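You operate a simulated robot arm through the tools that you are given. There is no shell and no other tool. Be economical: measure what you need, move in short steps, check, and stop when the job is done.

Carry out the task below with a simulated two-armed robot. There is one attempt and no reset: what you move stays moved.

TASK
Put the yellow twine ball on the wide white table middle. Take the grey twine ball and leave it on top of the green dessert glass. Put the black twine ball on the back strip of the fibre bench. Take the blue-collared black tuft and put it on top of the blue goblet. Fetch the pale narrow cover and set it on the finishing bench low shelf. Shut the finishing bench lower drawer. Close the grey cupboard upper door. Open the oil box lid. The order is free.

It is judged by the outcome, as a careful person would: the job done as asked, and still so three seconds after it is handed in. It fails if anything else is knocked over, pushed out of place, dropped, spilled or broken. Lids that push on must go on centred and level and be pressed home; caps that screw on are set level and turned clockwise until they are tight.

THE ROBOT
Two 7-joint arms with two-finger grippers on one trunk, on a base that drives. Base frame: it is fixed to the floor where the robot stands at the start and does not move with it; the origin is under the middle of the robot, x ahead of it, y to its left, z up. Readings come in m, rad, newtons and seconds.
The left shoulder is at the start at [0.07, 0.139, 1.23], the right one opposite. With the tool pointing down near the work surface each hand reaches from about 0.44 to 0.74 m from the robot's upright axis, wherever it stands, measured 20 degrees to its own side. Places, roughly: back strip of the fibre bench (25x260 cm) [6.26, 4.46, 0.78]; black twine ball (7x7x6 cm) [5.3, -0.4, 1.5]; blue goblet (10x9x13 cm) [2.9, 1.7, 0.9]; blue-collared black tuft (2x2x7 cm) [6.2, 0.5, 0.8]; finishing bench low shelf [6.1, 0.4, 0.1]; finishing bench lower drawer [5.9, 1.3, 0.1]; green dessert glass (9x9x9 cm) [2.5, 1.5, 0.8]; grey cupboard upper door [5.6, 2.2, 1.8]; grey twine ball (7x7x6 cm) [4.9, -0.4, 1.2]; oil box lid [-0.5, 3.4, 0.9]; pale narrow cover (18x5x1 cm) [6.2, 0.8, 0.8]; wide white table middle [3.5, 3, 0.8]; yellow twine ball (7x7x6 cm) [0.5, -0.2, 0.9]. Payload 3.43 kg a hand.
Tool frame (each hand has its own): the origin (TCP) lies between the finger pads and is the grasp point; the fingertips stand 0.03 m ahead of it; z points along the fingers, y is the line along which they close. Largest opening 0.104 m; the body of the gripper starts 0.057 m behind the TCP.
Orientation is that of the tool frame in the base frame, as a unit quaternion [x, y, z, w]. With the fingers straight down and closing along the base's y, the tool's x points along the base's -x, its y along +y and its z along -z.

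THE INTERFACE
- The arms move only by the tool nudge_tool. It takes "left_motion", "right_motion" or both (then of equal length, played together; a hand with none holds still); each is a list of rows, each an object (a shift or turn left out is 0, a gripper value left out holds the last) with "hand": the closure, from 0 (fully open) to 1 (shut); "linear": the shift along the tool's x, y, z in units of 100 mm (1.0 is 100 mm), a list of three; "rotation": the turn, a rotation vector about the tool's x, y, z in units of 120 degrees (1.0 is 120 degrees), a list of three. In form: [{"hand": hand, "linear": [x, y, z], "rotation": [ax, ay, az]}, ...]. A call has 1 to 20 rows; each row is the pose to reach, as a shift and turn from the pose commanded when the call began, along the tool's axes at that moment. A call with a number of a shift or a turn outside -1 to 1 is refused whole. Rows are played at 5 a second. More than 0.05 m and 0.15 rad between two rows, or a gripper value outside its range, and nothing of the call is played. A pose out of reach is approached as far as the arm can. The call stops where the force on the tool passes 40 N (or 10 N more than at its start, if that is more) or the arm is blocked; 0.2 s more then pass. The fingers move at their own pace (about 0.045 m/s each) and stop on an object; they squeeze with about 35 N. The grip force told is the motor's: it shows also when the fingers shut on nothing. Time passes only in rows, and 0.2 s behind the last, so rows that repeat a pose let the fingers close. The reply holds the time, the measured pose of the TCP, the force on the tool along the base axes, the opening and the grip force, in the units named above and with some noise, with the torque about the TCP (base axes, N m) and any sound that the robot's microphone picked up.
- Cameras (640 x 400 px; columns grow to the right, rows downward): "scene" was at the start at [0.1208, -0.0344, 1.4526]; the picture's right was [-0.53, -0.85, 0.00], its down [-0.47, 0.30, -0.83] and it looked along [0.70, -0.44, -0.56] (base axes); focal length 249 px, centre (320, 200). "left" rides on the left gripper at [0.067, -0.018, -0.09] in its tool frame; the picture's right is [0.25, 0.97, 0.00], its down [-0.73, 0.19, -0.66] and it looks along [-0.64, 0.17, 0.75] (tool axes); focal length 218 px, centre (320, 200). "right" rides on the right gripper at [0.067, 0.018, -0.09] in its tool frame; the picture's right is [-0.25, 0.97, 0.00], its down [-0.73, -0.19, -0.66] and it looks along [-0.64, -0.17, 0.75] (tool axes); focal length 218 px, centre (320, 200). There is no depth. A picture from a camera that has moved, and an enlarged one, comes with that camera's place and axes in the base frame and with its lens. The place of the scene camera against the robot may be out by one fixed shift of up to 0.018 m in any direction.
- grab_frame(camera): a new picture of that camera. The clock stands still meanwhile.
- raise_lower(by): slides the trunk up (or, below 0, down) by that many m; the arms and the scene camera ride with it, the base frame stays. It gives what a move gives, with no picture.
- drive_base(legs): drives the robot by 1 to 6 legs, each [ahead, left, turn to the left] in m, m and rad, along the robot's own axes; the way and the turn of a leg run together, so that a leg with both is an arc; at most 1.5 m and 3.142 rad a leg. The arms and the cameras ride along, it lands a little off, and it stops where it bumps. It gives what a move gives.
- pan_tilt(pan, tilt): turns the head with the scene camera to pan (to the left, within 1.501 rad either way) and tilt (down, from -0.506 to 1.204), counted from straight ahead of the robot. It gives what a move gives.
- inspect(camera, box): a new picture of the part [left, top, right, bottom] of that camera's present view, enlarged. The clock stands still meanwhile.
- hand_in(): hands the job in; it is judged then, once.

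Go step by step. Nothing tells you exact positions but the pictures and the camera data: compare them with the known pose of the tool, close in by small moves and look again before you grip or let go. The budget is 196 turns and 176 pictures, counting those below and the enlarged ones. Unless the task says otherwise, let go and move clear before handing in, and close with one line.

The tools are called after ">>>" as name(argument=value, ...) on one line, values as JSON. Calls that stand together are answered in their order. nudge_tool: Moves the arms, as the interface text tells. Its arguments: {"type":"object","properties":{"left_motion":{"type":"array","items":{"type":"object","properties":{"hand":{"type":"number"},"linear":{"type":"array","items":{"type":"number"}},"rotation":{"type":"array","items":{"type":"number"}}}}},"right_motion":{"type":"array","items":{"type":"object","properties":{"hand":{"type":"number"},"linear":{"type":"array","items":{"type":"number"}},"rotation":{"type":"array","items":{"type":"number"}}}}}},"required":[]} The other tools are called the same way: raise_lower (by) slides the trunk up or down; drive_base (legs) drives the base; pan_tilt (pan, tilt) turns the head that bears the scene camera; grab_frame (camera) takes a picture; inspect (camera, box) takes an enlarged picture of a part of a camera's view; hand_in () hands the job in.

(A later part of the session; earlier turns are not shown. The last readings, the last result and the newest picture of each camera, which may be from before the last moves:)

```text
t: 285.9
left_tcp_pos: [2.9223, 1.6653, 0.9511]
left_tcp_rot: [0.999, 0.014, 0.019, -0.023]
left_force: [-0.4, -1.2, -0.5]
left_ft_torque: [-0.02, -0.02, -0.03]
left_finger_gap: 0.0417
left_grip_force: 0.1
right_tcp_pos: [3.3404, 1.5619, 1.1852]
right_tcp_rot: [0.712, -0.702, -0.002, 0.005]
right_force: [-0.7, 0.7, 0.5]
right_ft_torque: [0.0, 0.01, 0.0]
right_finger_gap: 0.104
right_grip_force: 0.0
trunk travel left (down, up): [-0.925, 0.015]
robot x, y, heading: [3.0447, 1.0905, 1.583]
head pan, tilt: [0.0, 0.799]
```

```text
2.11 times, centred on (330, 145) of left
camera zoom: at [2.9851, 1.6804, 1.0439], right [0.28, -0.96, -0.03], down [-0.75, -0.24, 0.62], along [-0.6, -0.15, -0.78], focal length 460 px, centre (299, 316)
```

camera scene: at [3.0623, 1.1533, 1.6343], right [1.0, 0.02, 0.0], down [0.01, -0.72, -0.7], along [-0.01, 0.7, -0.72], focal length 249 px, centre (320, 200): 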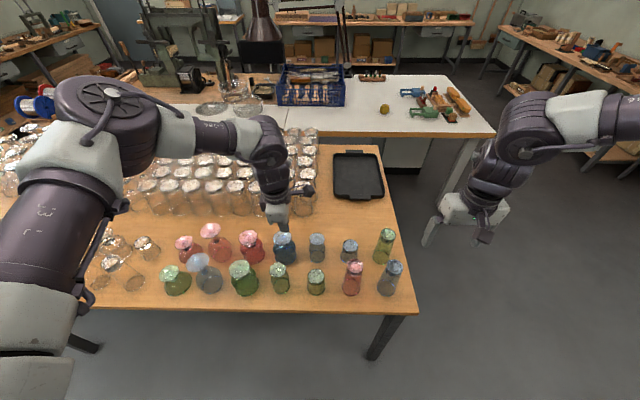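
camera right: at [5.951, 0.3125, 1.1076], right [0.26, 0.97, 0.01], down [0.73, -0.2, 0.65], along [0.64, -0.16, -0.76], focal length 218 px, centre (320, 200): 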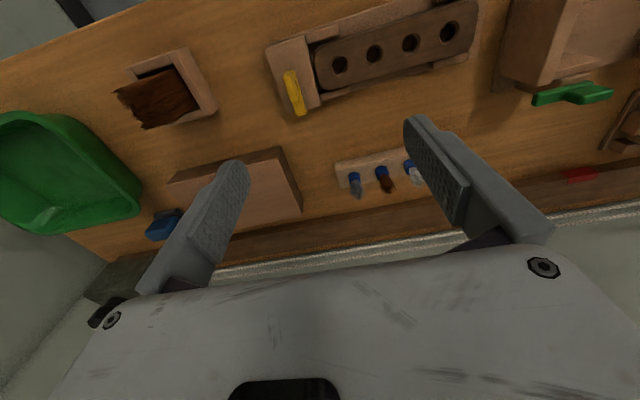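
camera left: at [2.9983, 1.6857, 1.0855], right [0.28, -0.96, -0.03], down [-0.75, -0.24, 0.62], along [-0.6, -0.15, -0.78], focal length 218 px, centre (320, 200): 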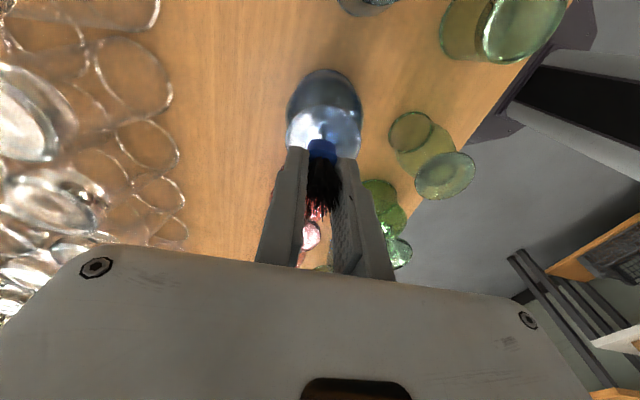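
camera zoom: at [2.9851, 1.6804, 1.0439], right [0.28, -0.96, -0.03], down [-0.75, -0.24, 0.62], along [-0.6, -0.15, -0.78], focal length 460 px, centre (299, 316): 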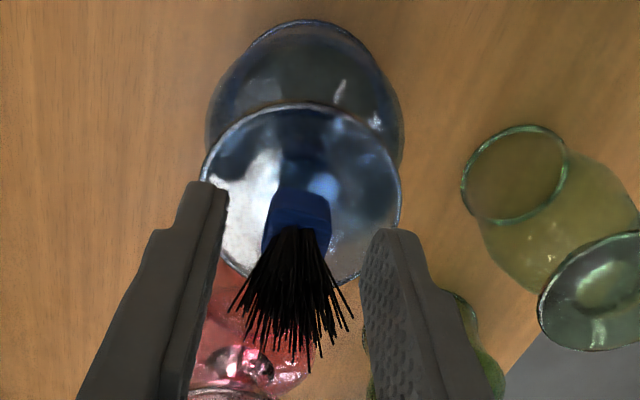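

The tuft stands centred on the goblet. Rise clear.

>>> nudge_tool(left_motion=[{"hand": 0.5, "linear": [0, 0, -0.2]}, {"linear": [0, 0, -0.5]}, {"linear": [0, 0, -0.8]}, {"linear": [0, 0, -1.0]}])

>>> nudge_tool(left_motion=[{"linear": [0, 0, -0.4]}, {"linear": [0, 0, -0.7]}])

>>> drive_base(legs=[[-0.3, 0, 0]])

>>> pan_tilt(pan=0.15, tilt=0.7)

>>> grab_frame(camera="scene")

```text
t: 286.9
left_tcp_pos: [2.9212, 1.6609, 1.052]
left_tcp_rot: [0.999, 0.013, 0.018, -0.024]
left_force: [0.5, -0.3, 0.7]
left_ft_torque: [0.03, 0.0, 0.01]
left_finger_gap: 0.052
left_grip_force: 0.0
right_tcp_pos: [3.3412, 1.5614, 1.1864]
right_tcp_rot: [0.713, -0.702, -0.002, 0.004]
right_force: [-0.5, -1.0, 0.1]
right_ft_torque: [0.03, 0.0, 0.02]
right_finger_gap: 0.1039
right_grip_force: 0.2
trunk travel left (down, up): [-0.925, 0.015]
robot x, y, heading: [3.0425, 1.0878, 1.582]
head pan, tilt: [0.0, 0.799]
```

```text
t: 287.5
left_tcp_pos: [2.9191, 1.6567, 1.1227]
left_tcp_rot: [0.999, 0.014, 0.019, -0.024]
left_force: [-0.8, 0.0, -0.2]
left_ft_torque: [0.01, 0.01, 0.05]
left_finger_gap: 0.0522
left_grip_force: 0.0
right_tcp_pos: [3.3405, 1.5602, 1.187]
right_tcp_rot: [0.713, -0.701, -0.002, 0.004]
right_force: [0.9, 0.4, 0.0]
right_ft_torque: [-0.02, -0.01, -0.02]
right_finger_gap: 0.1042
right_grip_force: 0.0
trunk travel left (down, up): [-0.925, 0.015]
robot x, y, heading: [3.0447, 1.0931, 1.582]
head pan, tilt: [0.0, 0.799]
```

```text
t: 289.6
left_tcp_pos: [2.9235, 1.3592, 1.1199]
left_tcp_rot: [0.999, 0.014, 0.019, -0.022]
left_force: [-0.2, 0.7, 0.0]
left_ft_torque: [-0.01, 0.0, 0.0]
left_finger_gap: 0.0522
left_grip_force: 0.0
right_tcp_pos: [3.3458, 1.2614, 1.1848]
right_tcp_rot: [0.712, -0.702, -0.001, 0.006]
right_force: [0.3, 0.6, -1.2]
right_ft_torque: [-0.05, 0.01, -0.03]
right_finger_gap: 0.104
right_grip_force: 0.1
trunk travel left (down, up): [-0.925, 0.015]
robot x, y, heading: [3.0508, 0.7913, 1.586]
head pan, tilt: [0.0, 0.799]
```

```text
t: 290.3
left_tcp_pos: [2.9239, 1.3566, 1.1205]
left_tcp_rot: [0.999, 0.013, 0.02, -0.022]
left_force: [0.2, -0.3, 0.0]
left_ft_torque: [-0.01, 0.0, 0.03]
left_finger_gap: 0.052
left_grip_force: 0.0
right_tcp_pos: [3.346, 1.2599, 1.1858]
right_tcp_rot: [0.712, -0.702, -0.001, 0.004]
right_force: [0.4, 0.3, 0.2]
right_ft_torque: [0.03, -0.05, 0.01]
right_finger_gap: 0.1038
right_grip_force: 0.0
trunk travel left (down, up): [-0.925, 0.015]
robot x, y, heading: [3.049, 0.7875, 1.586]
head pan, tilt: [0.15, 0.7]
```

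```text
54 pictures are left
camera scene: at [3.0292, 0.9374, 1.6426], right [0.99, 0.16, 0.0], down [0.1, -0.64, -0.76], along [-0.12, 0.75, -0.65], focal length 249 px, centre (320, 200)
```

scene: 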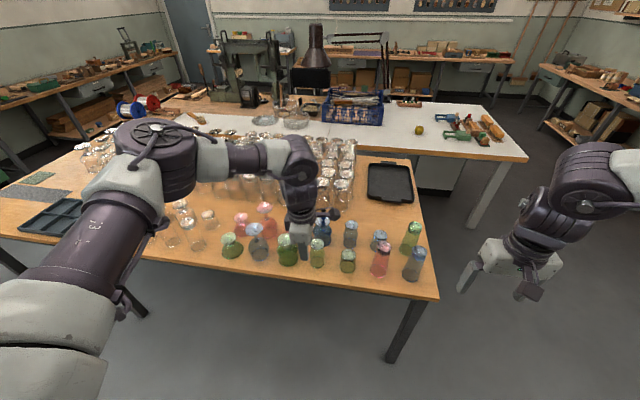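

The tuft is placed. The dessert glass is the leftmost green one at about (2.57, 1.53). Now for the grey ball: I'll tuck the left hand, point the right hand forward, and drive east.

>>> nudge_tool(left_motion=[{"linear": [0, 0.1, -0.05]}, {"linear": [0, 0.2, -0.1]}, {"linear": [0, 0.3, -0.15]}, {"linear": [0, 0.4, -0.2]}, {"linear": [0, 0.5, -0.25]}, {"linear": [0, 0.6, -0.3]}, {"linear": [0, 0.7, -0.35]}, {"linear": [0, 0.8, -0.4]}, {"linear": [0, 0.9, -0.45]}, {"linear": [0, 1.0, -0.5]}, {"linear": [0, 1.0, -0.5]}], right_motion=[{"linear": [-0.1, 0, 0], "rotation": [0, -0.07, 0]}, {"linear": [-0.2, 0, 0], "rotation": [0, -0.14, 0]}, {"linear": [-0.3, 0, 0], "rotation": [0, -0.21, 0]}, {"linear": [-0.4, 0, 0], "rotation": [0, -0.28, 0]}, {"linear": [-0.5, 0, 0], "rotation": [0, -0.35, 0]}, {"linear": [-0.6, 0, 0], "rotation": [0, -0.42, 0]}, {"linear": [-0.7, 0, 0], "rotation": [0, -0.49, 0]}, {"linear": [-0.8, 0, 0], "rotation": [0, -0.56, 0]}, {"linear": [-0.9, 0, 0], "rotation": [0, -0.63, 0]}, {"linear": [-1.0, 0, 0], "rotation": [0, -0.69, 0]}, {"linear": [-1.0, 0, 0], "rotation": [0, -0.75, 0]}])

>>> drive_base(legs=[[0, 0, -1.58], [1.1, 0, 0], [1.05, 0, 0]])

```text
t: 292.7
left_tcp_pos: [2.9209, 1.257, 1.1649]
left_tcp_rot: [0.999, 0.014, 0.02, -0.022]
left_force: [0.0, 0.2, 0.3]
left_ft_torque: [-0.05, -0.03, 0.01]
left_finger_gap: 0.052
left_grip_force: 0.1
right_tcp_pos: [3.3808, 1.3742, 1.3039]
right_tcp_rot: [0.51, -0.5, -0.502, -0.488]
right_force: [-0.5, -0.4, -0.1]
right_ft_torque: [0.01, 0.0, -0.03]
right_finger_gap: 0.1041
right_grip_force: 0.2
right hand out of reach, approached as far as the arm can: row 8, 9, 10, 11
trunk travel left (down, up): [-0.925, 0.015]
robot x, y, heading: [3.0476, 0.7899, 1.581]
head pan, tilt: [0.15, 0.7]
```

```text
t: 307.5
left_tcp_pos: [5.7231, 0.7538, 1.1681]
left_tcp_rot: [-0.692, 0.722, -0.029, 0.002]
left_force: [-0.6, 0.5, 0.1]
left_ft_torque: [-0.01, -0.01, 0.01]
left_finger_gap: 0.0519
left_grip_force: 0.1
right_tcp_pos: [5.807, 0.2848, 1.3043]
right_tcp_rot: [0.02, 0.712, -0.014, 0.701]
right_force: [-0.4, 0.5, -0.6]
right_ft_torque: [-0.01, -0.02, 0.03]
right_finger_gap: 0.1043
right_grip_force: 0.1
trunk travel left (down, up): [-0.925, 0.015]
robot x, y, heading: [5.2478, 0.662, -0.062]
head pan, tilt: [0.15, 0.7]
```

>>> drive_base(legs=[[0, 0, -1.51]])

>>> pan_tilt(pan=-0.2, tilt=0.3)

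>>> grab_frame(camera="scene")

```text
t: 311.7
left_tcp_pos: [5.3534, 0.1925, 1.1673]
left_tcp_rot: [0.012, 0.999, -0.023, -0.019]
left_force: [0.2, 0.6, 0.6]
left_ft_torque: [-0.01, -0.03, 0.01]
left_finger_gap: 0.0521
left_grip_force: 0.0
right_tcp_pos: [4.8857, 0.0975, 1.3041]
right_tcp_rot: [0.513, 0.496, -0.5, 0.492]
right_force: [-0.5, -0.3, 0.2]
right_ft_torque: [-0.01, 0.0, 0.02]
right_finger_gap: 0.1041
right_grip_force: 0.1
trunk travel left (down, up): [-0.925, 0.015]
robot x, y, heading: [5.2506, 0.6632, -1.605]
head pan, tilt: [0.15, 0.7]
```

```text
t: 312.6
left_tcp_pos: [5.3519, 0.191, 1.1667]
left_tcp_rot: [0.011, 1.0, -0.022, -0.018]
left_force: [0.0, 1.0, -0.5]
left_ft_torque: [-0.02, 0.0, -0.03]
left_finger_gap: 0.0519
left_grip_force: 0.0
right_tcp_pos: [4.8867, 0.0967, 1.3035]
right_tcp_rot: [0.513, 0.496, -0.5, 0.492]
right_force: [0.0, 0.0, -0.5]
right_ft_torque: [-0.02, -0.01, -0.01]
right_finger_gap: 0.1039
right_grip_force: 0.1
trunk travel left (down, up): [-0.925, 0.015]
robot x, y, heading: [5.2531, 0.6636, -1.611]
head pan, tilt: [-0.201, 0.3]
```

```text
53 pictures are left
camera scene: at [5.2225, 0.5342, 1.6788], right [-0.97, 0.23, 0.0], down [0.07, 0.29, -0.95], along [-0.22, -0.93, -0.3], focal length 249 px, centre (320, 200)
```

scene: 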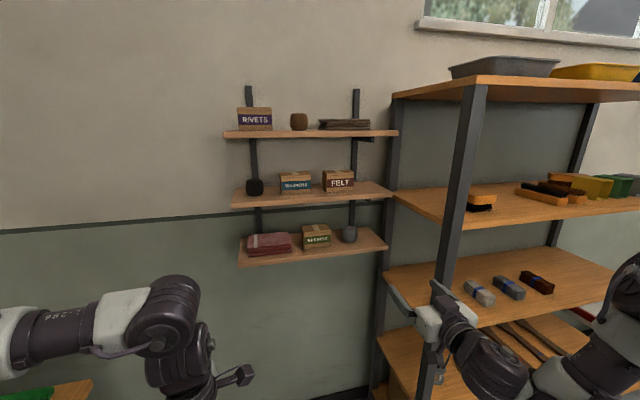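

Black ball sits on the middle shelf at about (5.25, −0.40, 1.45), the grey one on the low shelf at (4.873, −0.40, 1.21). I'll move the left hand outward, set height and approach.

>>> nudge_tool(left_motion=[{"linear": [-0.4, 0, 0]}, {"linear": [-0.8, 0, 0]}, {"linear": [-1.0, 0, 0]}])

>>> raise_lower(by=-0.09)

>>> drive_base(legs=[[0, -0.03, 0.04], [0.28, 0, 0]])

>>> grab_frame(camera="right")

>>> grab_frame(camera="scene")

```text
t: 313.4
left_tcp_pos: [5.4513, 0.1893, 1.1635]
left_tcp_rot: [0.011, 0.999, -0.024, -0.019]
left_force: [0.3, -0.5, 0.2]
left_ft_torque: [-0.01, -0.02, 0.02]
left_finger_gap: 0.0521
left_grip_force: 0.0
right_tcp_pos: [4.8851, 0.098, 1.3043]
right_tcp_rot: [0.513, 0.495, -0.5, 0.492]
right_force: [0.3, -0.5, 1.4]
right_ft_torque: [-0.03, -0.02, 0.01]
right_finger_gap: 0.1042
right_grip_force: 0.1
trunk travel left (down, up): [-0.925, 0.015]
robot x, y, heading: [5.2513, 0.6642, -1.609]
head pan, tilt: [-0.201, 0.3]
```

```text
t: 314.6
left_tcp_pos: [5.4521, 0.1894, 1.0744]
left_tcp_rot: [0.01, 0.999, -0.023, -0.02]
left_force: [-1.3, 0.4, 0.0]
left_ft_torque: [0.0, 0.01, 0.0]
left_finger_gap: 0.052
left_grip_force: 0.1
right_tcp_pos: [4.8867, 0.0975, 1.2141]
right_tcp_rot: [0.513, 0.495, -0.5, 0.491]
right_force: [0.3, 0.7, 0.0]
right_ft_torque: [0.0, -0.02, 0.02]
right_finger_gap: 0.1039
right_grip_force: 0.0
trunk travel left (down, up): [-0.835, 0.105]
robot x, y, heading: [5.2529, 0.6606, -1.607]
head pan, tilt: [-0.201, 0.3]
```

```text
t: 317.0
left_tcp_pos: [5.4362, -0.0814, 1.074]
left_tcp_rot: [-0.005, 1.0, -0.024, -0.019]
left_force: [-0.3, 0.1, -0.3]
left_ft_torque: [-0.03, 0.02, -0.02]
left_finger_gap: 0.0522
left_grip_force: 0.1
right_tcp_pos: [4.8735, -0.1904, 1.2148]
right_tcp_rot: [0.505, 0.502, -0.493, 0.5]
right_force: [-0.4, -0.1, 0.6]
right_ft_torque: [0.0, -0.03, 0.0]
right_finger_gap: 0.1039
right_grip_force: 0.0
trunk travel left (down, up): [-0.835, 0.105]
robot x, y, heading: [5.2194, 0.3816, -1.574]
head pan, tilt: [-0.201, 0.3]
```

```text
52 pictures are left
camera right: at [4.8907, -0.0987, 1.1487], right [0.97, 0.0, 0.26], down [-0.2, 0.64, 0.74], along [-0.17, -0.76, 0.62], focal length 218 px, centre (320, 200)
```

right: 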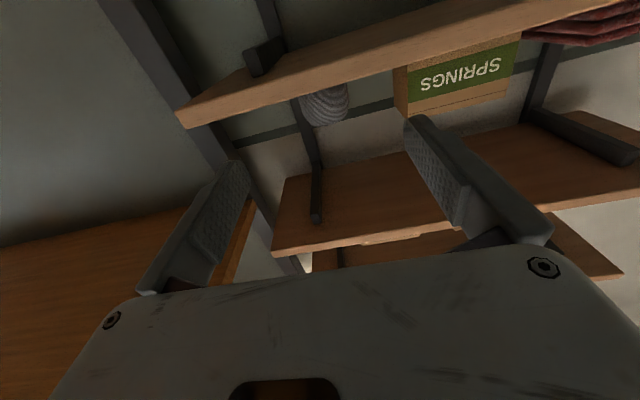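

```text
51 pictures are left
camera scene: at [5.1967, 0.2574, 1.5891], right [-0.98, 0.2, 0.0], down [0.06, 0.29, -0.96], along [-0.19, -0.94, -0.29], focal length 249 px, centre (320, 200)
```

scene: 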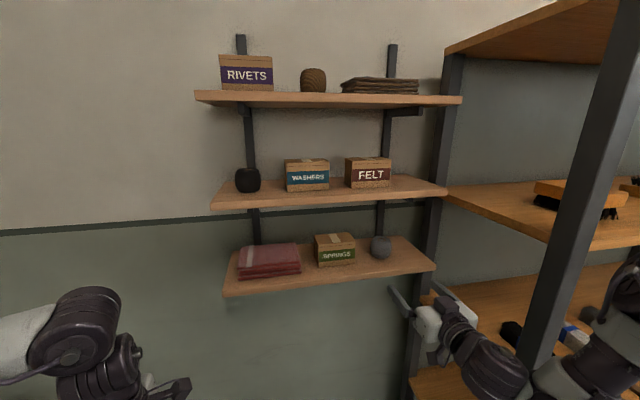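

The wrist camera housing would hit the shelf edge, so I'll pitch the hand 32° downward first, then advance to the ball at (4.869, −0.40).

>>> nudge_tool(right_motion=[{"linear": [-0.05, -0.02, 0], "rotation": [0, 0.06, 0]}, {"linear": [-0.1, -0.03, 0], "rotation": [0, 0.12, 0]}, {"linear": [-0.13, -0.03, 0], "rotation": [0, 0.18, 0]}, {"linear": [-0.15, -0.03, 0], "rotation": [0, 0.23, 0]}, {"linear": [-0.15, -0.03, 0], "rotation": [0, 0.27, 0]}])

>>> drive_base(legs=[[0.14, 0, 0]])

>>> grab_frame(camera="right")

```text
t: 318.2
left_tcp_pos: [5.4375, -0.0838, 1.0738]
left_tcp_rot: [-0.004, 1.0, -0.023, -0.019]
left_force: [1.0, 0.2, -0.1]
left_ft_torque: [0.02, -0.01, 0.02]
left_finger_gap: 0.0519
left_grip_force: 0.0
right_tcp_pos: [4.8711, -0.1901, 1.2297]
right_tcp_rot: [0.623, 0.622, -0.332, 0.339]
right_force: [-0.8, 0.3, -0.7]
right_ft_torque: [0.0, -0.05, 0.01]
right_finger_gap: 0.1038
right_grip_force: 0.1
trunk travel left (down, up): [-0.835, 0.105]
robot x, y, heading: [5.2161, 0.3847, -1.57]
head pan, tilt: [-0.201, 0.3]
```

```text
t: 319.4
left_tcp_pos: [5.4357, -0.1823, 1.0726]
left_tcp_rot: [-0.003, 1.0, -0.023, -0.019]
left_force: [0.2, 0.2, 0.5]
left_ft_torque: [0.03, 0.01, 0.03]
left_finger_gap: 0.0518
left_grip_force: 0.0
right_tcp_pos: [4.8691, -0.2844, 1.228]
right_tcp_rot: [0.625, 0.623, -0.33, 0.335]
right_force: [0.9, -1.0, 0.3]
right_ft_torque: [0.03, -0.01, 0.0]
right_finger_gap: 0.1042
right_grip_force: 0.1
trunk travel left (down, up): [-0.835, 0.105]
robot x, y, heading: [5.2178, 0.2881, -1.576]
head pan, tilt: [-0.201, 0.3]
stopped in leg 1: the force on the tool passed its limit at 177 N (the readings are from after the stop); the commanded pose is now the measured one
```

```text
50 pictures are left
camera right: at [4.8862, -0.1728, 1.2213], right [0.97, -0.14, 0.22], down [-0.2, 0.14, 0.97], along [-0.17, -0.98, 0.11], focal length 218 px, centre (320, 200)
```

right: 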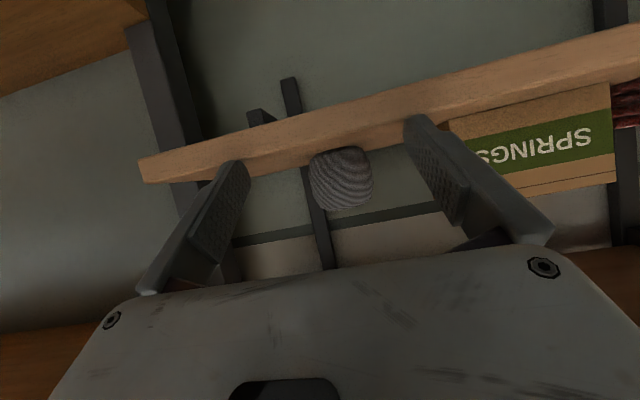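

The fingertips nudged the shelf's front edge: its top is at z≈1.20 and the ball centre ≈1.23. Back off slightly, rise 2 cm and advance again.

>>> drive_base(legs=[[-0.03, 0, 0]])

>>> raise_lower(by=0.02)

>>> drive_base(legs=[[0.09, 0.003, 0]])

>>> grab_frame(camera="right")

```text
t: 320.2
left_tcp_pos: [5.4363, -0.1572, 1.0696]
left_tcp_rot: [-0.004, 1.0, -0.018, -0.019]
left_force: [-0.5, -0.7, 1.2]
left_ft_torque: [0.08, 0.0, -0.01]
left_finger_gap: 0.052
left_grip_force: 0.0
right_tcp_pos: [4.8708, -0.2613, 1.2243]
right_tcp_rot: [0.626, 0.625, -0.327, 0.333]
right_force: [0.0, -0.6, -0.3]
right_ft_torque: [-0.01, -0.03, -0.01]
right_finger_gap: 0.104
right_grip_force: 0.1
trunk travel left (down, up): [-0.835, 0.105]
robot x, y, heading: [5.2207, 0.3183, -1.581]
head pan, tilt: [-0.201, 0.3]
```

```text
t: 320.9
left_tcp_pos: [5.4374, -0.1529, 1.0919]
left_tcp_rot: [-0.003, 1.0, -0.021, -0.019]
left_force: [-0.3, -0.6, -0.4]
left_ft_torque: [0.04, 0.0, -0.02]
left_finger_gap: 0.0519
left_grip_force: 0.1
right_tcp_pos: [4.8698, -0.2555, 1.2459]
right_tcp_rot: [0.625, 0.624, -0.329, 0.335]
right_force: [0.8, -0.5, -0.5]
right_ft_torque: [0.03, 0.0, 0.01]
right_finger_gap: 0.104
right_grip_force: 0.1
trunk travel left (down, up): [-0.855, 0.085]
robot x, y, heading: [5.2191, 0.314, -1.581]
head pan, tilt: [-0.201, 0.3]
```

```text
t: 322.0
left_tcp_pos: [5.4385, -0.2379, 1.0956]
left_tcp_rot: [-0.003, 0.999, -0.025, -0.02]
left_force: [-0.7, 0.7, 0.0]
left_ft_torque: [-0.01, 0.01, -0.01]
left_finger_gap: 0.0517
left_grip_force: 0.1
right_tcp_pos: [4.8714, -0.3415, 1.2517]
right_tcp_rot: [0.623, 0.623, -0.331, 0.337]
right_force: [-0.1, -0.2, 0.6]
right_ft_torque: [0.01, 0.02, 0.02]
right_finger_gap: 0.1037
right_grip_force: 0.0
trunk travel left (down, up): [-0.855, 0.085]
robot x, y, heading: [5.2267, 0.2235, -1.579]
head pan, tilt: [-0.201, 0.3]
```

```text
49 pictures are left
camera right: at [4.8886, -0.2288, 1.2439], right [0.97, -0.14, 0.22], down [-0.2, 0.14, 0.97], along [-0.17, -0.98, 0.11], focal length 218 px, centre (320, 200)
```

right: 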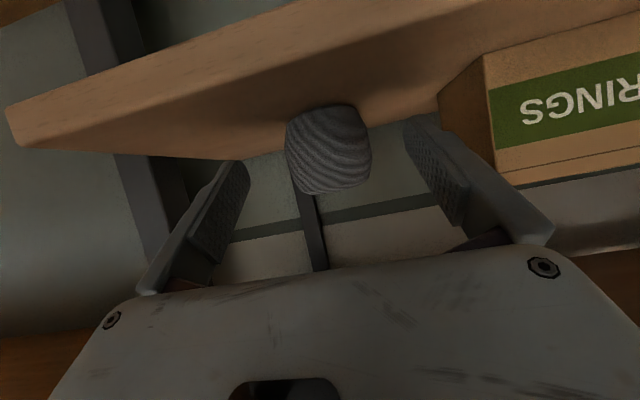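

The ball is at (4.8735, −0.412, 1.225). Lower 1 cm, advance 6.5 cm, and grip.

>>> raise_lower(by=-0.01)

>>> drive_base(legs=[[0.065, 0, 0]])

>>> nudge_tool(right_motion=[{"hand": 1}, {"hand": 1}, {"hand": 1}, {"hand": 1}, {"hand": 1}])

>>> grab_frame(camera="right")

```text
t: 322.6
left_tcp_pos: [5.4377, -0.2414, 1.0833]
left_tcp_rot: [-0.003, 1.0, -0.023, -0.019]
left_force: [0.4, 0.1, -0.5]
left_ft_torque: [0.0, -0.01, 0.02]
left_finger_gap: 0.0522
left_grip_force: 0.0
right_tcp_pos: [4.8699, -0.3424, 1.2392]
right_tcp_rot: [0.625, 0.622, -0.331, 0.336]
right_force: [0.5, 0.2, 0.6]
right_ft_torque: [0.01, 0.0, 0.0]
right_finger_gap: 0.1041
right_grip_force: 0.0
trunk travel left (down, up): [-0.845, 0.095]
robot x, y, heading: [5.2269, 0.2258, -1.575]
head pan, tilt: [-0.201, 0.3]
```

```text
t: 323.6
left_tcp_pos: [5.4381, -0.3008, 1.0852]
left_tcp_rot: [-0.005, 0.999, -0.025, -0.019]
left_force: [-0.1, 0.9, -0.1]
left_ft_torque: [-0.03, -0.03, 0.01]
left_finger_gap: 0.0521
left_grip_force: 0.1
right_tcp_pos: [4.8735, -0.4034, 1.2423]
right_tcp_rot: [0.623, 0.623, -0.331, 0.338]
right_force: [-0.9, 0.6, 0.5]
right_ft_torque: [-0.01, 0.0, 0.0]
right_finger_gap: 0.1039
right_grip_force: 0.1
trunk travel left (down, up): [-0.845, 0.095]
robot x, y, heading: [5.2251, 0.1622, -1.578]
head pan, tilt: [-0.201, 0.3]
```

```text
t: 324.8
left_tcp_pos: [5.4383, -0.3052, 1.0837]
left_tcp_rot: [-0.005, 1.0, -0.022, -0.018]
left_force: [0.3, -0.5, 0.4]
left_ft_torque: [-0.03, 0.02, 0.0]
left_finger_gap: 0.0518
left_grip_force: 0.1
right_tcp_pos: [4.8731, -0.411, 1.2387]
right_tcp_rot: [0.624, 0.624, -0.33, 0.336]
right_force: [-1.9, -2.3, 6.1]
right_ft_torque: [-0.04, 0.19, 0.05]
right_finger_gap: 0.0626
right_grip_force: 35.6
trunk travel left (down, up): [-0.845, 0.095]
robot x, y, heading: [5.2232, 0.1576, -1.579]
head pan, tilt: [-0.201, 0.3]
```

```text
48 pictures are left
camera right: at [4.8897, -0.2988, 1.2326], right [0.97, -0.14, 0.22], down [-0.2, 0.14, 0.97], along [-0.16, -0.98, 0.11], focal length 218 px, centre (320, 200)
```

right: 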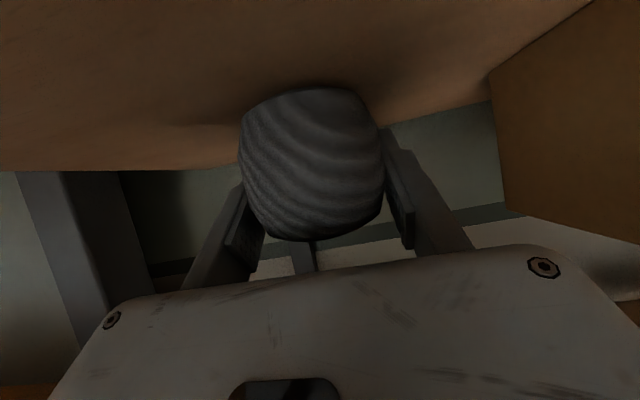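

Grey ball gripped. Lift, back out, and head west to the glass table.

>>> raise_lower(by=0.04)

>>> drive_base(legs=[[-0.6, 0, 0], [0, 0, -1.56], [1.45, 0, 0], [1.45, 0, 0]])

```text
t: 325.6
left_tcp_pos: [5.4398, -0.3065, 1.1228]
left_tcp_rot: [-0.004, 1.0, -0.022, -0.02]
left_force: [0.0, 0.8, 0.4]
left_ft_torque: [0.0, 0.01, 0.05]
left_finger_gap: 0.0521
left_grip_force: 0.1
right_tcp_pos: [4.8724, -0.4102, 1.278]
right_tcp_rot: [0.625, 0.623, -0.329, 0.335]
right_force: [-0.2, -0.3, -1.2]
right_ft_torque: [-0.02, 0.0, 0.02]
right_finger_gap: 0.0629
right_grip_force: 34.6
trunk travel left (down, up): [-0.885, 0.055]
robot x, y, heading: [5.2225, 0.1609, -1.578]
head pan, tilt: [-0.201, 0.3]
```

```text
t: 346.5
left_tcp_pos: [1.8711, 0.4641, 1.1239]
left_tcp_rot: [0.684, 0.729, -0.003, -0.029]
left_force: [-0.6, -0.3, 0.2]
left_ft_torque: [0.01, -0.02, 0.0]
left_finger_gap: 0.0522
left_grip_force: 0.1
right_tcp_pos: [1.7358, 1.0237, 1.2774]
right_tcp_rot: [0.882, 0.025, -0.47, 0.018]
right_force: [-0.4, -0.2, -0.9]
right_ft_torque: [0.03, 0.0, 0.0]
right_finger_gap: 0.0625
right_grip_force: 34.8
trunk travel left (down, up): [-0.885, 0.055]
robot x, y, heading: [2.3239, 0.7081, -3.087]
head pan, tilt: [-0.201, 0.3]
```

>>> drive_base(legs=[[0, 0, -1.62], [0.14, 0.08, 0]])

>>> pan_tilt(pan=-0.5, tilt=0.75)

>>> grab_frame(camera="scene")

>>> grab_frame(camera="right")

```text
t: 351.9
left_tcp_pos: [2.0126, 1.3035, 1.1247]
left_tcp_rot: [0.999, 0.019, 0.017, -0.024]
left_force: [0.4, -0.2, -0.8]
left_ft_torque: [-0.02, -0.02, -0.02]
left_finger_gap: 0.052
left_grip_force: 0.0
right_tcp_pos: [2.5761, 1.4243, 1.279]
right_tcp_rot: [0.632, -0.615, -0.342, -0.324]
right_force: [0.2, 0.0, -0.6]
right_ft_torque: [-0.02, 0.02, 0.01]
right_finger_gap: 0.0625
right_grip_force: 34.9
trunk travel left (down, up): [-0.885, 0.055]
robot x, y, heading: [2.2378, 0.8507, 1.593]
head pan, tilt: [-0.201, 0.3]
```

```text
t: 352.8
left_tcp_pos: [2.0115, 1.3085, 1.1221]
left_tcp_rot: [0.999, 0.019, 0.019, -0.022]
left_force: [0.3, 0.3, 0.3]
left_ft_torque: [0.01, -0.02, -0.01]
left_finger_gap: 0.0522
left_grip_force: 0.0
right_tcp_pos: [2.5753, 1.4286, 1.2775]
right_tcp_rot: [0.633, -0.616, -0.339, -0.324]
right_force: [-0.7, -0.6, -1.4]
right_ft_torque: [0.02, -0.01, -0.01]
right_finger_gap: 0.0625
right_grip_force: 35.2
trunk travel left (down, up): [-0.885, 0.055]
robot x, y, heading: [2.238, 0.8488, 1.595]
head pan, tilt: [-0.499, 0.75]
```

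```text
47 pictures are left
camera scene: at [2.2727, 0.9838, 1.5984], right [0.89, -0.46, 0.0], down [-0.31, -0.61, -0.73], along [0.33, 0.65, -0.68], focal length 249 px, centre (320, 200)
```

scene: 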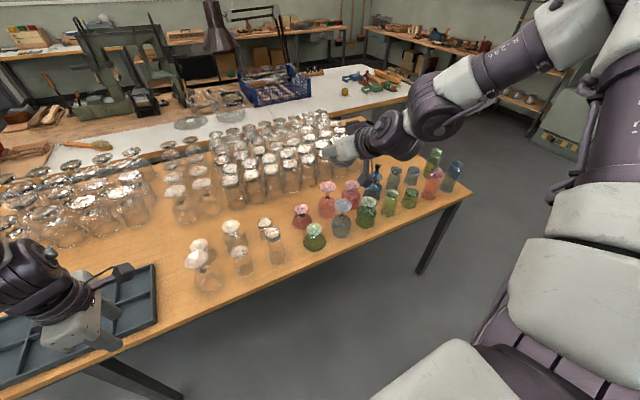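

```text
46 pictures are left
camera right: at [2.5595, 1.3155, 1.2715], right [-0.97, 0.11, 0.22], down [0.2, -0.13, 0.97], along [0.14, 0.99, 0.1], focal length 218 px, centre (320, 200)
```

right: 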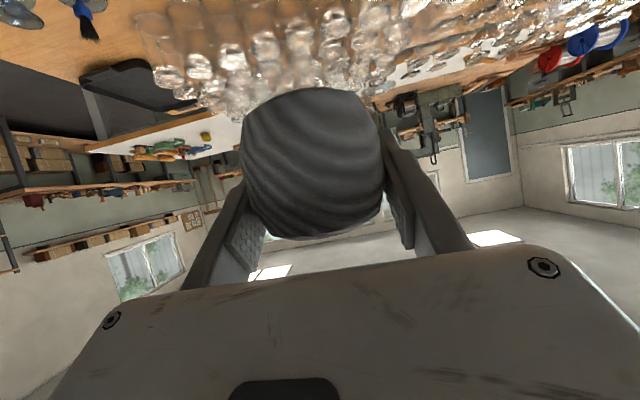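

The tuft stands well on the goblet. The dessert glass is at about (2.555, 1.535). I'll raise the left hand so it stays clear, move the ball over the glass and lower the trunk.

>>> nudge_tool(left_motion=[{"linear": [0, 0.1, -0.3]}, {"linear": [0, 0.2, -0.6]}, {"linear": [0, 0.3, -0.95]}])

>>> nudge_tool(left_motion=[{"linear": [0, 0, -0.4]}, {"linear": [0, 0, -0.8]}])

>>> drive_base(legs=[[0.1, 0.02, -0.02]])

>>> raise_lower(by=-0.25)

>>> grab_frame(camera="scene")

```text
t: 353.6
left_tcp_pos: [2.0111, 1.2725, 1.2142]
left_tcp_rot: [0.999, 0.019, 0.019, -0.023]
left_force: [0.5, -0.8, -0.1]
left_ft_torque: [0.01, -0.04, -0.01]
left_finger_gap: 0.0521
left_grip_force: 0.0
right_tcp_pos: [2.5751, 1.4256, 1.2786]
right_tcp_rot: [0.633, -0.615, -0.341, -0.325]
right_force: [-0.2, 0.3, 0.3]
right_ft_torque: [-0.02, 0.01, 0.0]
right_finger_gap: 0.0626
right_grip_force: 35.1
trunk travel left (down, up): [-0.885, 0.055]
robot x, y, heading: [2.2435, 0.8452, 1.595]
head pan, tilt: [-0.499, 0.75]
```

```text
t: 354.1
left_tcp_pos: [2.0096, 1.2652, 1.2962]
left_tcp_rot: [0.999, 0.019, 0.018, -0.025]
left_force: [0.2, 0.1, 1.4]
left_ft_torque: [0.03, 0.02, 0.02]
left_finger_gap: 0.0521
left_grip_force: 0.0
right_tcp_pos: [2.5761, 1.4258, 1.2789]
right_tcp_rot: [0.633, -0.615, -0.341, -0.324]
right_force: [0.9, -0.7, -0.1]
right_ft_torque: [0.03, -0.01, 0.02]
right_finger_gap: 0.0628
right_grip_force: 34.7
trunk travel left (down, up): [-0.885, 0.055]
robot x, y, heading: [2.2398, 0.8407, 1.597]
head pan, tilt: [-0.499, 0.75]
```

```text
t: 355.3
left_tcp_pos: [1.9973, 1.367, 1.2975]
left_tcp_rot: [0.999, 0.007, 0.019, -0.026]
left_force: [0.9, -1.7, -0.3]
left_ft_torque: [0.07, 0.02, -0.05]
left_finger_gap: 0.0521
left_grip_force: 0.1
right_tcp_pos: [2.5678, 1.5125, 1.2805]
right_tcp_rot: [0.625, -0.621, -0.339, -0.329]
right_force: [-0.5, -0.7, 0.5]
right_ft_torque: [0.02, -0.03, 0.01]
right_finger_gap: 0.0627
right_grip_force: 35.2
trunk travel left (down, up): [-0.885, 0.055]
robot x, y, heading: [2.2195, 0.9448, 1.569]
head pan, tilt: [-0.499, 0.75]
```

```text
t: 357.9
left_tcp_pos: [1.9962, 1.373, 1.0454]
left_tcp_rot: [1.0, 0.007, 0.019, -0.023]
left_force: [-0.1, -0.3, -0.1]
left_ft_torque: [0.0, 0.03, 0.02]
left_finger_gap: 0.0521
left_grip_force: 0.0
right_tcp_pos: [2.5669, 1.5183, 1.0276]
right_tcp_rot: [0.625, -0.622, -0.337, -0.329]
right_force: [-0.6, -0.5, -0.8]
right_ft_torque: [0.05, -0.01, 0.01]
right_finger_gap: 0.0627
right_grip_force: 35.1
trunk travel left (down, up): [-0.635, 0.305]
robot x, y, heading: [2.2201, 0.9477, 1.575]
head pan, tilt: [-0.499, 0.75]
```

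```text
45 pictures are left
camera scene: at [2.2548, 1.0814, 1.3485], right [0.88, -0.48, 0.0], down [-0.33, -0.6, -0.73], along [0.35, 0.64, -0.68], focal length 249 px, centre (320, 200)
```

scene: 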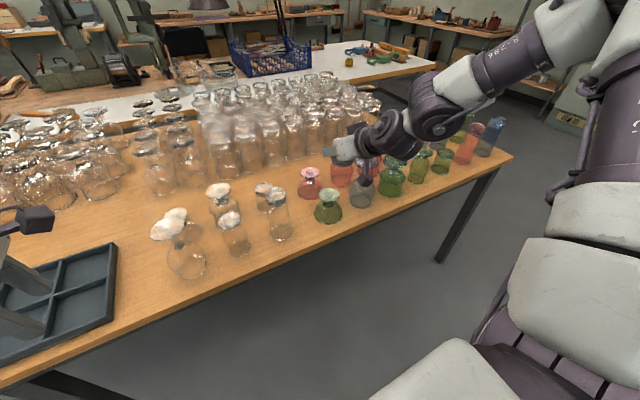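

>>> inspect(camera="scene", box=[290, 120, 410, 230])

```text
3.64 times, centred on (350, 175) of scene
camera zoom: at [2.2548, 1.0814, 1.3485], right [0.88, -0.48, 0.0], down [-0.33, -0.6, -0.73], along [0.35, 0.64, -0.68], focal length 905 px, centre (211, 291)
```

zoom: 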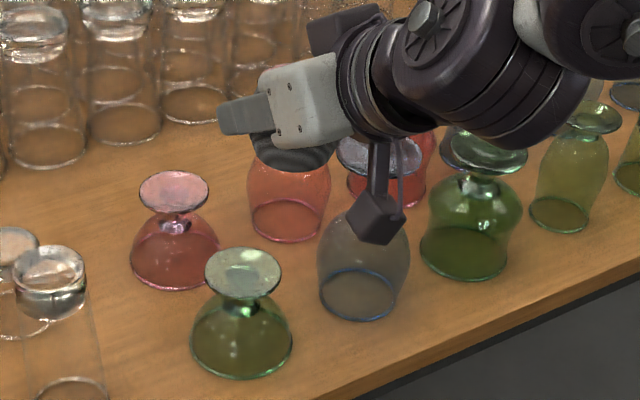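

Comparing ball and glass in the same picture, I need about −21 mm x and +25 mm y. Then lower 7 cm and re-check.

>>> nudge_tool(right_motion=[{"linear": [-0.07, 0.1, 0.1]}, {"linear": [-0.139, 0.21, 0.208]}])

>>> raise_lower(by=-0.07)

>>> inspect(camera="scene", box=[280, 90, 400, 200])

```text
t: 358.5
left_tcp_pos: [1.9957, 1.3734, 1.0452]
left_tcp_rot: [1.0, 0.007, 0.02, -0.023]
left_force: [-0.8, 0.1, 0.0]
left_ft_torque: [-0.03, -0.02, 0.01]
left_finger_gap: 0.052
left_grip_force: 0.0
right_tcp_pos: [2.5449, 1.5432, 1.0287]
right_tcp_rot: [0.626, -0.622, -0.336, -0.328]
right_force: [0.3, 0.4, -1.5]
right_ft_torque: [-0.01, -0.01, 0.01]
right_finger_gap: 0.0625
right_grip_force: 35.3
trunk travel left (down, up): [-0.635, 0.305]
robot x, y, heading: [2.2178, 0.9429, 1.573]
head pan, tilt: [-0.499, 0.75]
```

```text
t: 359.6
left_tcp_pos: [1.9966, 1.3719, 0.9748]
left_tcp_rot: [1.0, 0.008, 0.018, -0.023]
left_force: [0.2, 0.1, -0.6]
left_ft_torque: [0.04, 0.01, 0.0]
left_finger_gap: 0.052
left_grip_force: 0.0
right_tcp_pos: [2.5442, 1.5439, 0.959]
right_tcp_rot: [0.626, -0.623, -0.336, -0.328]
right_force: [0.1, -1.0, 0.8]
right_ft_torque: [-0.03, -0.01, 0.01]
right_finger_gap: 0.0626
right_grip_force: 34.9
trunk travel left (down, up): [-0.565, 0.375]
robot x, y, heading: [2.2182, 0.9464, 1.574]
head pan, tilt: [-0.499, 0.75]
```

```text
3.64 times, centred on (340, 145) of scene
camera zoom: at [2.2548, 1.0812, 1.2785], right [0.88, -0.48, 0.0], down [-0.33, -0.6, -0.73], along [0.35, 0.64, -0.68], focal length 905 px, centre (247, 400)
```

zoom: 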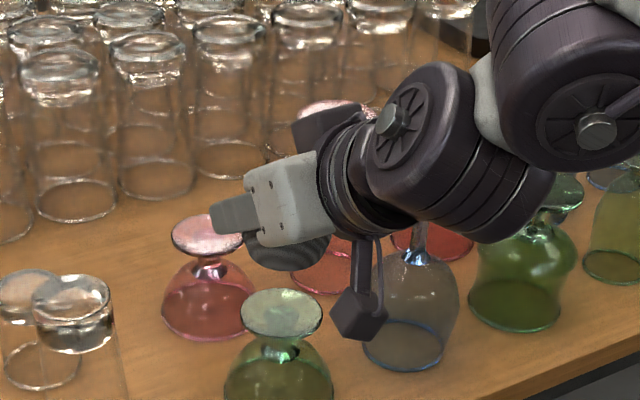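

Now nearly perfectly aligned (within ~4 mm). Lower 3.5 cm with the trunk, then creep to contact.

>>> nudge_tool(right_motion=[{"linear": [0.01, 0.04, -0.02]}])

>>> raise_lower(by=-0.03)

>>> inspect(camera="scene", box=[280, 90, 400, 200])

```text
t: 360.0
left_tcp_pos: [1.996, 1.3736, 0.9759]
left_tcp_rot: [1.0, 0.007, 0.02, -0.023]
left_force: [0.0, 1.0, -0.5]
left_ft_torque: [-0.01, -0.02, 0.02]
left_finger_gap: 0.0517
left_grip_force: 0.2
right_tcp_pos: [2.5407, 1.5416, 0.9594]
right_tcp_rot: [0.626, -0.622, -0.337, -0.328]
right_force: [0.7, -0.9, -0.6]
right_ft_torque: [0.02, 0.03, 0.05]
right_finger_gap: 0.0626
right_grip_force: 34.8
trunk travel left (down, up): [-0.565, 0.375]
robot x, y, heading: [2.2225, 0.945, 1.572]
head pan, tilt: [-0.499, 0.75]
```

```text
t: 360.7
left_tcp_pos: [1.9958, 1.3726, 0.9461]
left_tcp_rot: [1.0, 0.007, 0.019, -0.023]
left_force: [-0.3, 0.2, -0.6]
left_ft_torque: [0.0, -0.02, -0.01]
left_finger_gap: 0.0518
left_grip_force: 0.0
right_tcp_pos: [2.5404, 1.5417, 0.9304]
right_tcp_rot: [0.626, -0.622, -0.336, -0.328]
right_force: [0.4, 0.6, -0.8]
right_ft_torque: [-0.01, -0.04, -0.03]
right_finger_gap: 0.0626
right_grip_force: 35.2
trunk travel left (down, up): [-0.535, 0.405]
robot x, y, heading: [2.2222, 0.9453, 1.575]
head pan, tilt: [-0.499, 0.75]
```

```text
3.64 times, centred on (340, 145) of scene
camera zoom: at [2.2548, 1.0809, 1.2485], right [0.88, -0.48, 0.0], down [-0.33, -0.6, -0.73], along [0.35, 0.64, -0.68], focal length 905 px, centre (247, 400)
```

zoom: 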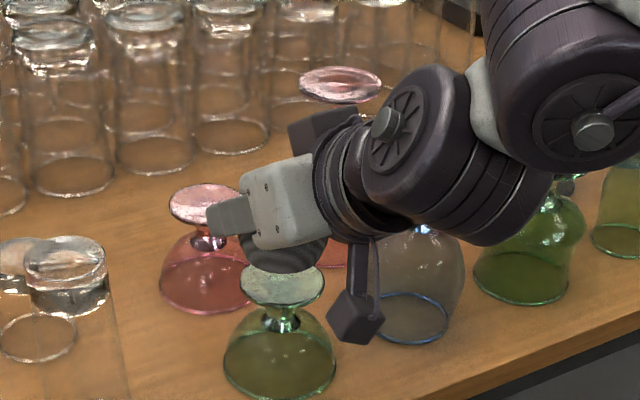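

>>> nudge_tool(right_motion=[{"linear": [0.025, 0, 0.017]}, {"linear": [0.05, 0, 0.033]}, {"linear": [0.075, 0, 0.05]}, {"linear": [0.1, 0, 0.067]}])

>>> nudge_tool(right_motion=[{"linear": [0.017, 0, 0.011]}, {"linear": [0.033, 0, 0.022]}])

>>> inspect(camera="scene", box=[280, 90, 400, 200])

```text
t: 361.7
left_tcp_pos: [1.9967, 1.3728, 0.9462]
left_tcp_rot: [1.0, 0.008, 0.019, -0.022]
left_force: [0.3, 0.3, -0.2]
left_ft_torque: [-0.03, 0.02, -0.01]
left_finger_gap: 0.0515
left_grip_force: 0.1
right_tcp_pos: [2.5411, 1.5404, 0.9177]
right_tcp_rot: [0.625, -0.622, -0.337, -0.329]
right_force: [0.1, -0.3, -1.2]
right_ft_torque: [-0.02, 0.01, 0.0]
right_finger_gap: 0.0625
right_grip_force: 35.0
trunk travel left (down, up): [-0.535, 0.405]
robot x, y, heading: [2.2189, 0.9448, 1.576]
head pan, tilt: [-0.499, 0.75]
```

```text
t: 362.3
left_tcp_pos: [1.9963, 1.3734, 0.9455]
left_tcp_rot: [1.0, 0.007, 0.019, -0.023]
left_force: [-0.2, -0.3, -0.8]
left_ft_torque: [0.0, 0.0, -0.01]
left_finger_gap: 0.052
left_grip_force: 0.1
right_tcp_pos: [2.5398, 1.54, 0.9129]
right_tcp_rot: [0.626, -0.622, -0.338, -0.328]
right_force: [-0.2, 0.5, -1.4]
right_ft_torque: [0.01, 0.03, -0.01]
right_finger_gap: 0.0626
right_grip_force: 35.0
trunk travel left (down, up): [-0.535, 0.405]
robot x, y, heading: [2.2192, 0.946, 1.576]
head pan, tilt: [-0.499, 0.75]
```

```text
3.64 times, centred on (340, 145) of scene
camera zoom: at [2.2549, 1.0814, 1.2485], right [0.88, -0.48, 0.0], down [-0.33, -0.6, -0.73], along [0.35, 0.64, -0.68], focal length 905 px, centre (247, 400)
```

zoom: 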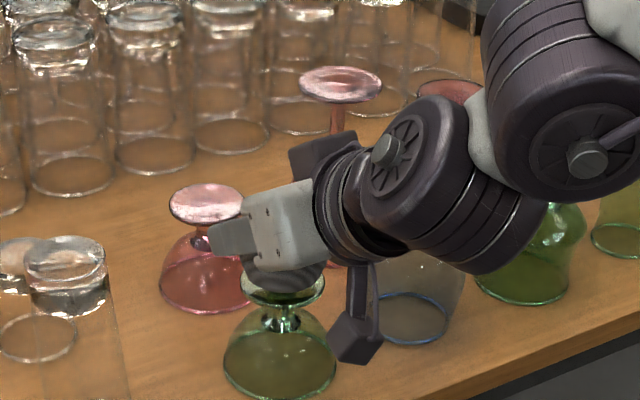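

>>> nudge_tool(right_motion=[{"linear": [0.017, 0, 0.011]}, {"linear": [0.033, 0, 0.022]}])

>>> nudge_tool(right_motion=[{"linear": [0.017, 0, 0.011]}, {"linear": [0.033, 0, 0.022]}])

>>> nudge_tool(right_motion=[{"linear": [0.017, 0, 0.011]}, {"linear": [0.025, 0, 0.017]}])

>>> inspect(camera="scene", box=[300, 110, 370, 200])

```text
t: 362.9
left_tcp_pos: [1.9963, 1.3729, 0.9456]
left_tcp_rot: [1.0, 0.007, 0.019, -0.022]
left_force: [-0.6, 0.2, -0.4]
left_ft_torque: [0.02, 0.05, -0.01]
left_finger_gap: 0.0521
left_grip_force: 0.0
right_tcp_pos: [2.5389, 1.5403, 0.9088]
right_tcp_rot: [0.626, -0.622, -0.337, -0.329]
right_force: [-1.1, 0.0, -2.3]
right_ft_torque: [-0.04, -0.01, -0.06]
right_finger_gap: 0.0627
right_grip_force: 34.6
trunk travel left (down, up): [-0.535, 0.405]
robot x, y, heading: [2.2219, 0.9441, 1.572]
head pan, tilt: [-0.499, 0.75]
```

```text
t: 363.5
left_tcp_pos: [1.9963, 1.3731, 0.9461]
left_tcp_rot: [1.0, 0.007, 0.019, -0.023]
left_force: [-0.2, 0.3, 0.4]
left_ft_torque: [-0.01, -0.01, -0.03]
left_finger_gap: 0.0519
left_grip_force: 0.0
right_tcp_pos: [2.5394, 1.5417, 0.9063]
right_tcp_rot: [0.626, -0.623, -0.336, -0.328]
right_force: [-0.7, 0.4, -0.6]
right_ft_torque: [0.0, 0.02, 0.02]
right_finger_gap: 0.0627
right_grip_force: 34.6
trunk travel left (down, up): [-0.535, 0.405]
robot x, y, heading: [2.2204, 0.9464, 1.571]
head pan, tilt: [-0.499, 0.75]
```

```text
t: 364.1
left_tcp_pos: [1.9964, 1.3713, 0.9465]
left_tcp_rot: [1.0, 0.007, 0.019, -0.024]
left_force: [-0.7, -0.3, -0.1]
left_ft_torque: [0.02, 0.02, -0.04]
left_finger_gap: 0.0519
left_grip_force: 0.1
right_tcp_pos: [2.5392, 1.5423, 0.9028]
right_tcp_rot: [0.625, -0.622, -0.337, -0.329]
right_force: [0.0, -1.9, 5.3]
right_ft_torque: [-0.14, -0.15, -0.04]
right_finger_gap: 0.0627
right_grip_force: 34.6
trunk travel left (down, up): [-0.535, 0.405]
robot x, y, heading: [2.2228, 0.9451, 1.571]
head pan, tilt: [-0.499, 0.75]
```

```text
4.44 times, centred on (335, 155) of scene
camera zoom: at [2.2545, 1.0803, 1.2487], right [0.88, -0.48, 0.0], down [-0.33, -0.6, -0.73], along [0.35, 0.64, -0.68], focal length 1106 px, centre (253, 400)
```

zoom: 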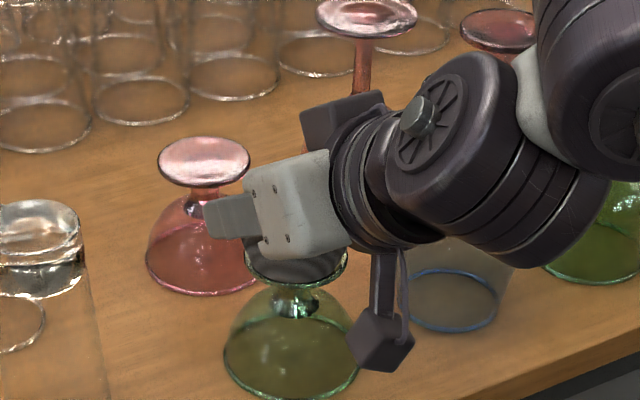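

First touch (5 N), slightly off toward +x/−y of the ball's centre. Lift 3 mm, shift 6 mm, and set down again.

>>> nudge_tool(right_motion=[{"linear": [-0.025, 0, -0.017]}, {"linear": [-0.008, -0.06, -0.042]}, {"linear": [0.008, -0.06, -0.031]}, {"linear": [0.025, -0.06, -0.02]}])

>>> nudge_tool(right_motion=[{"linear": [0.013, 0, 0.009]}, {"linear": [0.02, 0, 0.013]}])

```text
t: 365.1
left_tcp_pos: [1.9975, 1.3727, 0.9456]
left_tcp_rot: [1.0, 0.007, 0.019, -0.023]
left_force: [-0.2, 0.7, -0.4]
left_ft_torque: [0.03, -0.02, -0.02]
left_finger_gap: 0.052
left_grip_force: 0.0
right_tcp_pos: [2.5464, 1.5396, 0.9036]
right_tcp_rot: [0.626, -0.622, -0.338, -0.329]
right_force: [1.3, 2.1, 6.2]
right_ft_torque: [0.01, -0.21, 0.09]
right_finger_gap: 0.0629
right_grip_force: 35.4
trunk travel left (down, up): [-0.535, 0.405]
robot x, y, heading: [2.2194, 0.9445, 1.567]
head pan, tilt: [-0.499, 0.75]
```

```text
t: 365.7
left_tcp_pos: [1.995, 1.3716, 0.9468]
left_tcp_rot: [1.0, 0.007, 0.018, -0.024]
left_force: [-0.3, 0.4, 0.0]
left_ft_torque: [0.01, -0.01, 0.02]
left_finger_gap: 0.0521
left_grip_force: 0.0
right_tcp_pos: [2.5466, 1.5383, 0.902]
right_tcp_rot: [0.624, -0.621, -0.339, -0.332]
right_force: [4.5, 3.7, 19.8]
right_ft_torque: [-0.19, -0.38, 0.08]
right_finger_gap: 0.0629
right_grip_force: 35.4
trunk travel left (down, up): [-0.535, 0.405]
robot x, y, heading: [2.2231, 0.9462, 1.571]
head pan, tilt: [-0.499, 0.75]
```

>>> grab_frame(camera="right")

```text
39 pictures are left
camera right: at [2.5287, 1.4265, 0.8957], right [-0.97, 0.13, 0.22], down [0.2, -0.14, 0.97], along [0.16, 0.98, 0.11], focal length 218 px, centre (320, 200)
```

right: 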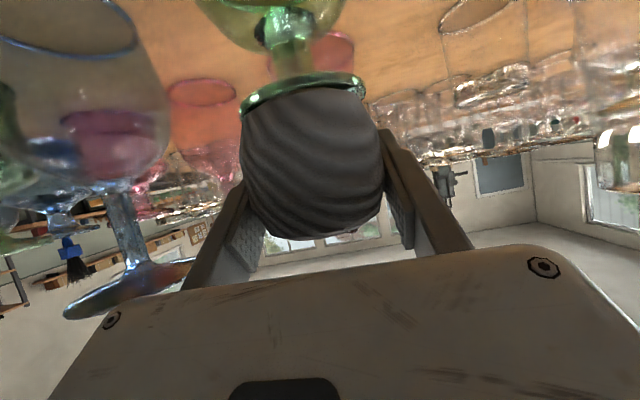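

The ball sits on the disc, centred within ~5 mm. Ease off, open moderately (a blue glass is near), and withdraw back-upward.

>>> nudge_tool(right_motion=[{"linear": [-0.01, -0.02, -0.006]}, {"hand": 0.36, "linear": [-0.01, -0.02, -0.006]}, {"hand": 0.3, "linear": [-0.01, -0.02, -0.006]}, {"hand": 0.25, "linear": [-0.01, -0.02, -0.006]}, {"hand": 0.25, "linear": [-0.01, -0.02, -0.006]}])

>>> grab_frame(camera="right")

```text
t: 366.9
left_tcp_pos: [1.9954, 1.3732, 0.9445]
left_tcp_rot: [1.0, 0.008, 0.019, -0.022]
left_force: [0.3, 0.4, -0.1]
left_ft_torque: [-0.01, -0.03, -0.01]
left_finger_gap: 0.0523
left_grip_force: 0.2
right_tcp_pos: [2.5476, 1.5379, 0.8997]
right_tcp_rot: [0.626, -0.622, -0.337, -0.328]
right_force: [-0.3, -0.3, -1.2]
right_ft_torque: [0.02, 0.02, 0.0]
right_finger_gap: 0.0779
right_grip_force: 0.1
trunk travel left (down, up): [-0.535, 0.405]
robot x, y, heading: [2.2179, 0.9434, 1.574]
head pan, tilt: [-0.499, 0.75]
```

```text
38 pictures are left
camera right: at [2.5309, 1.4265, 0.8942], right [-0.97, 0.13, 0.22], down [0.2, -0.14, 0.97], along [0.16, 0.98, 0.11], focal length 218 px, centre (320, 200)
```

right: 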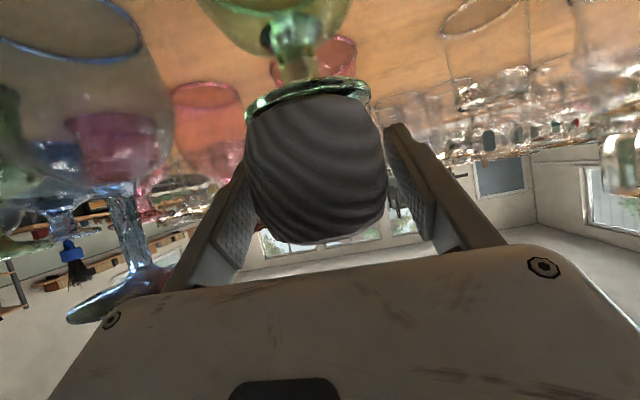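

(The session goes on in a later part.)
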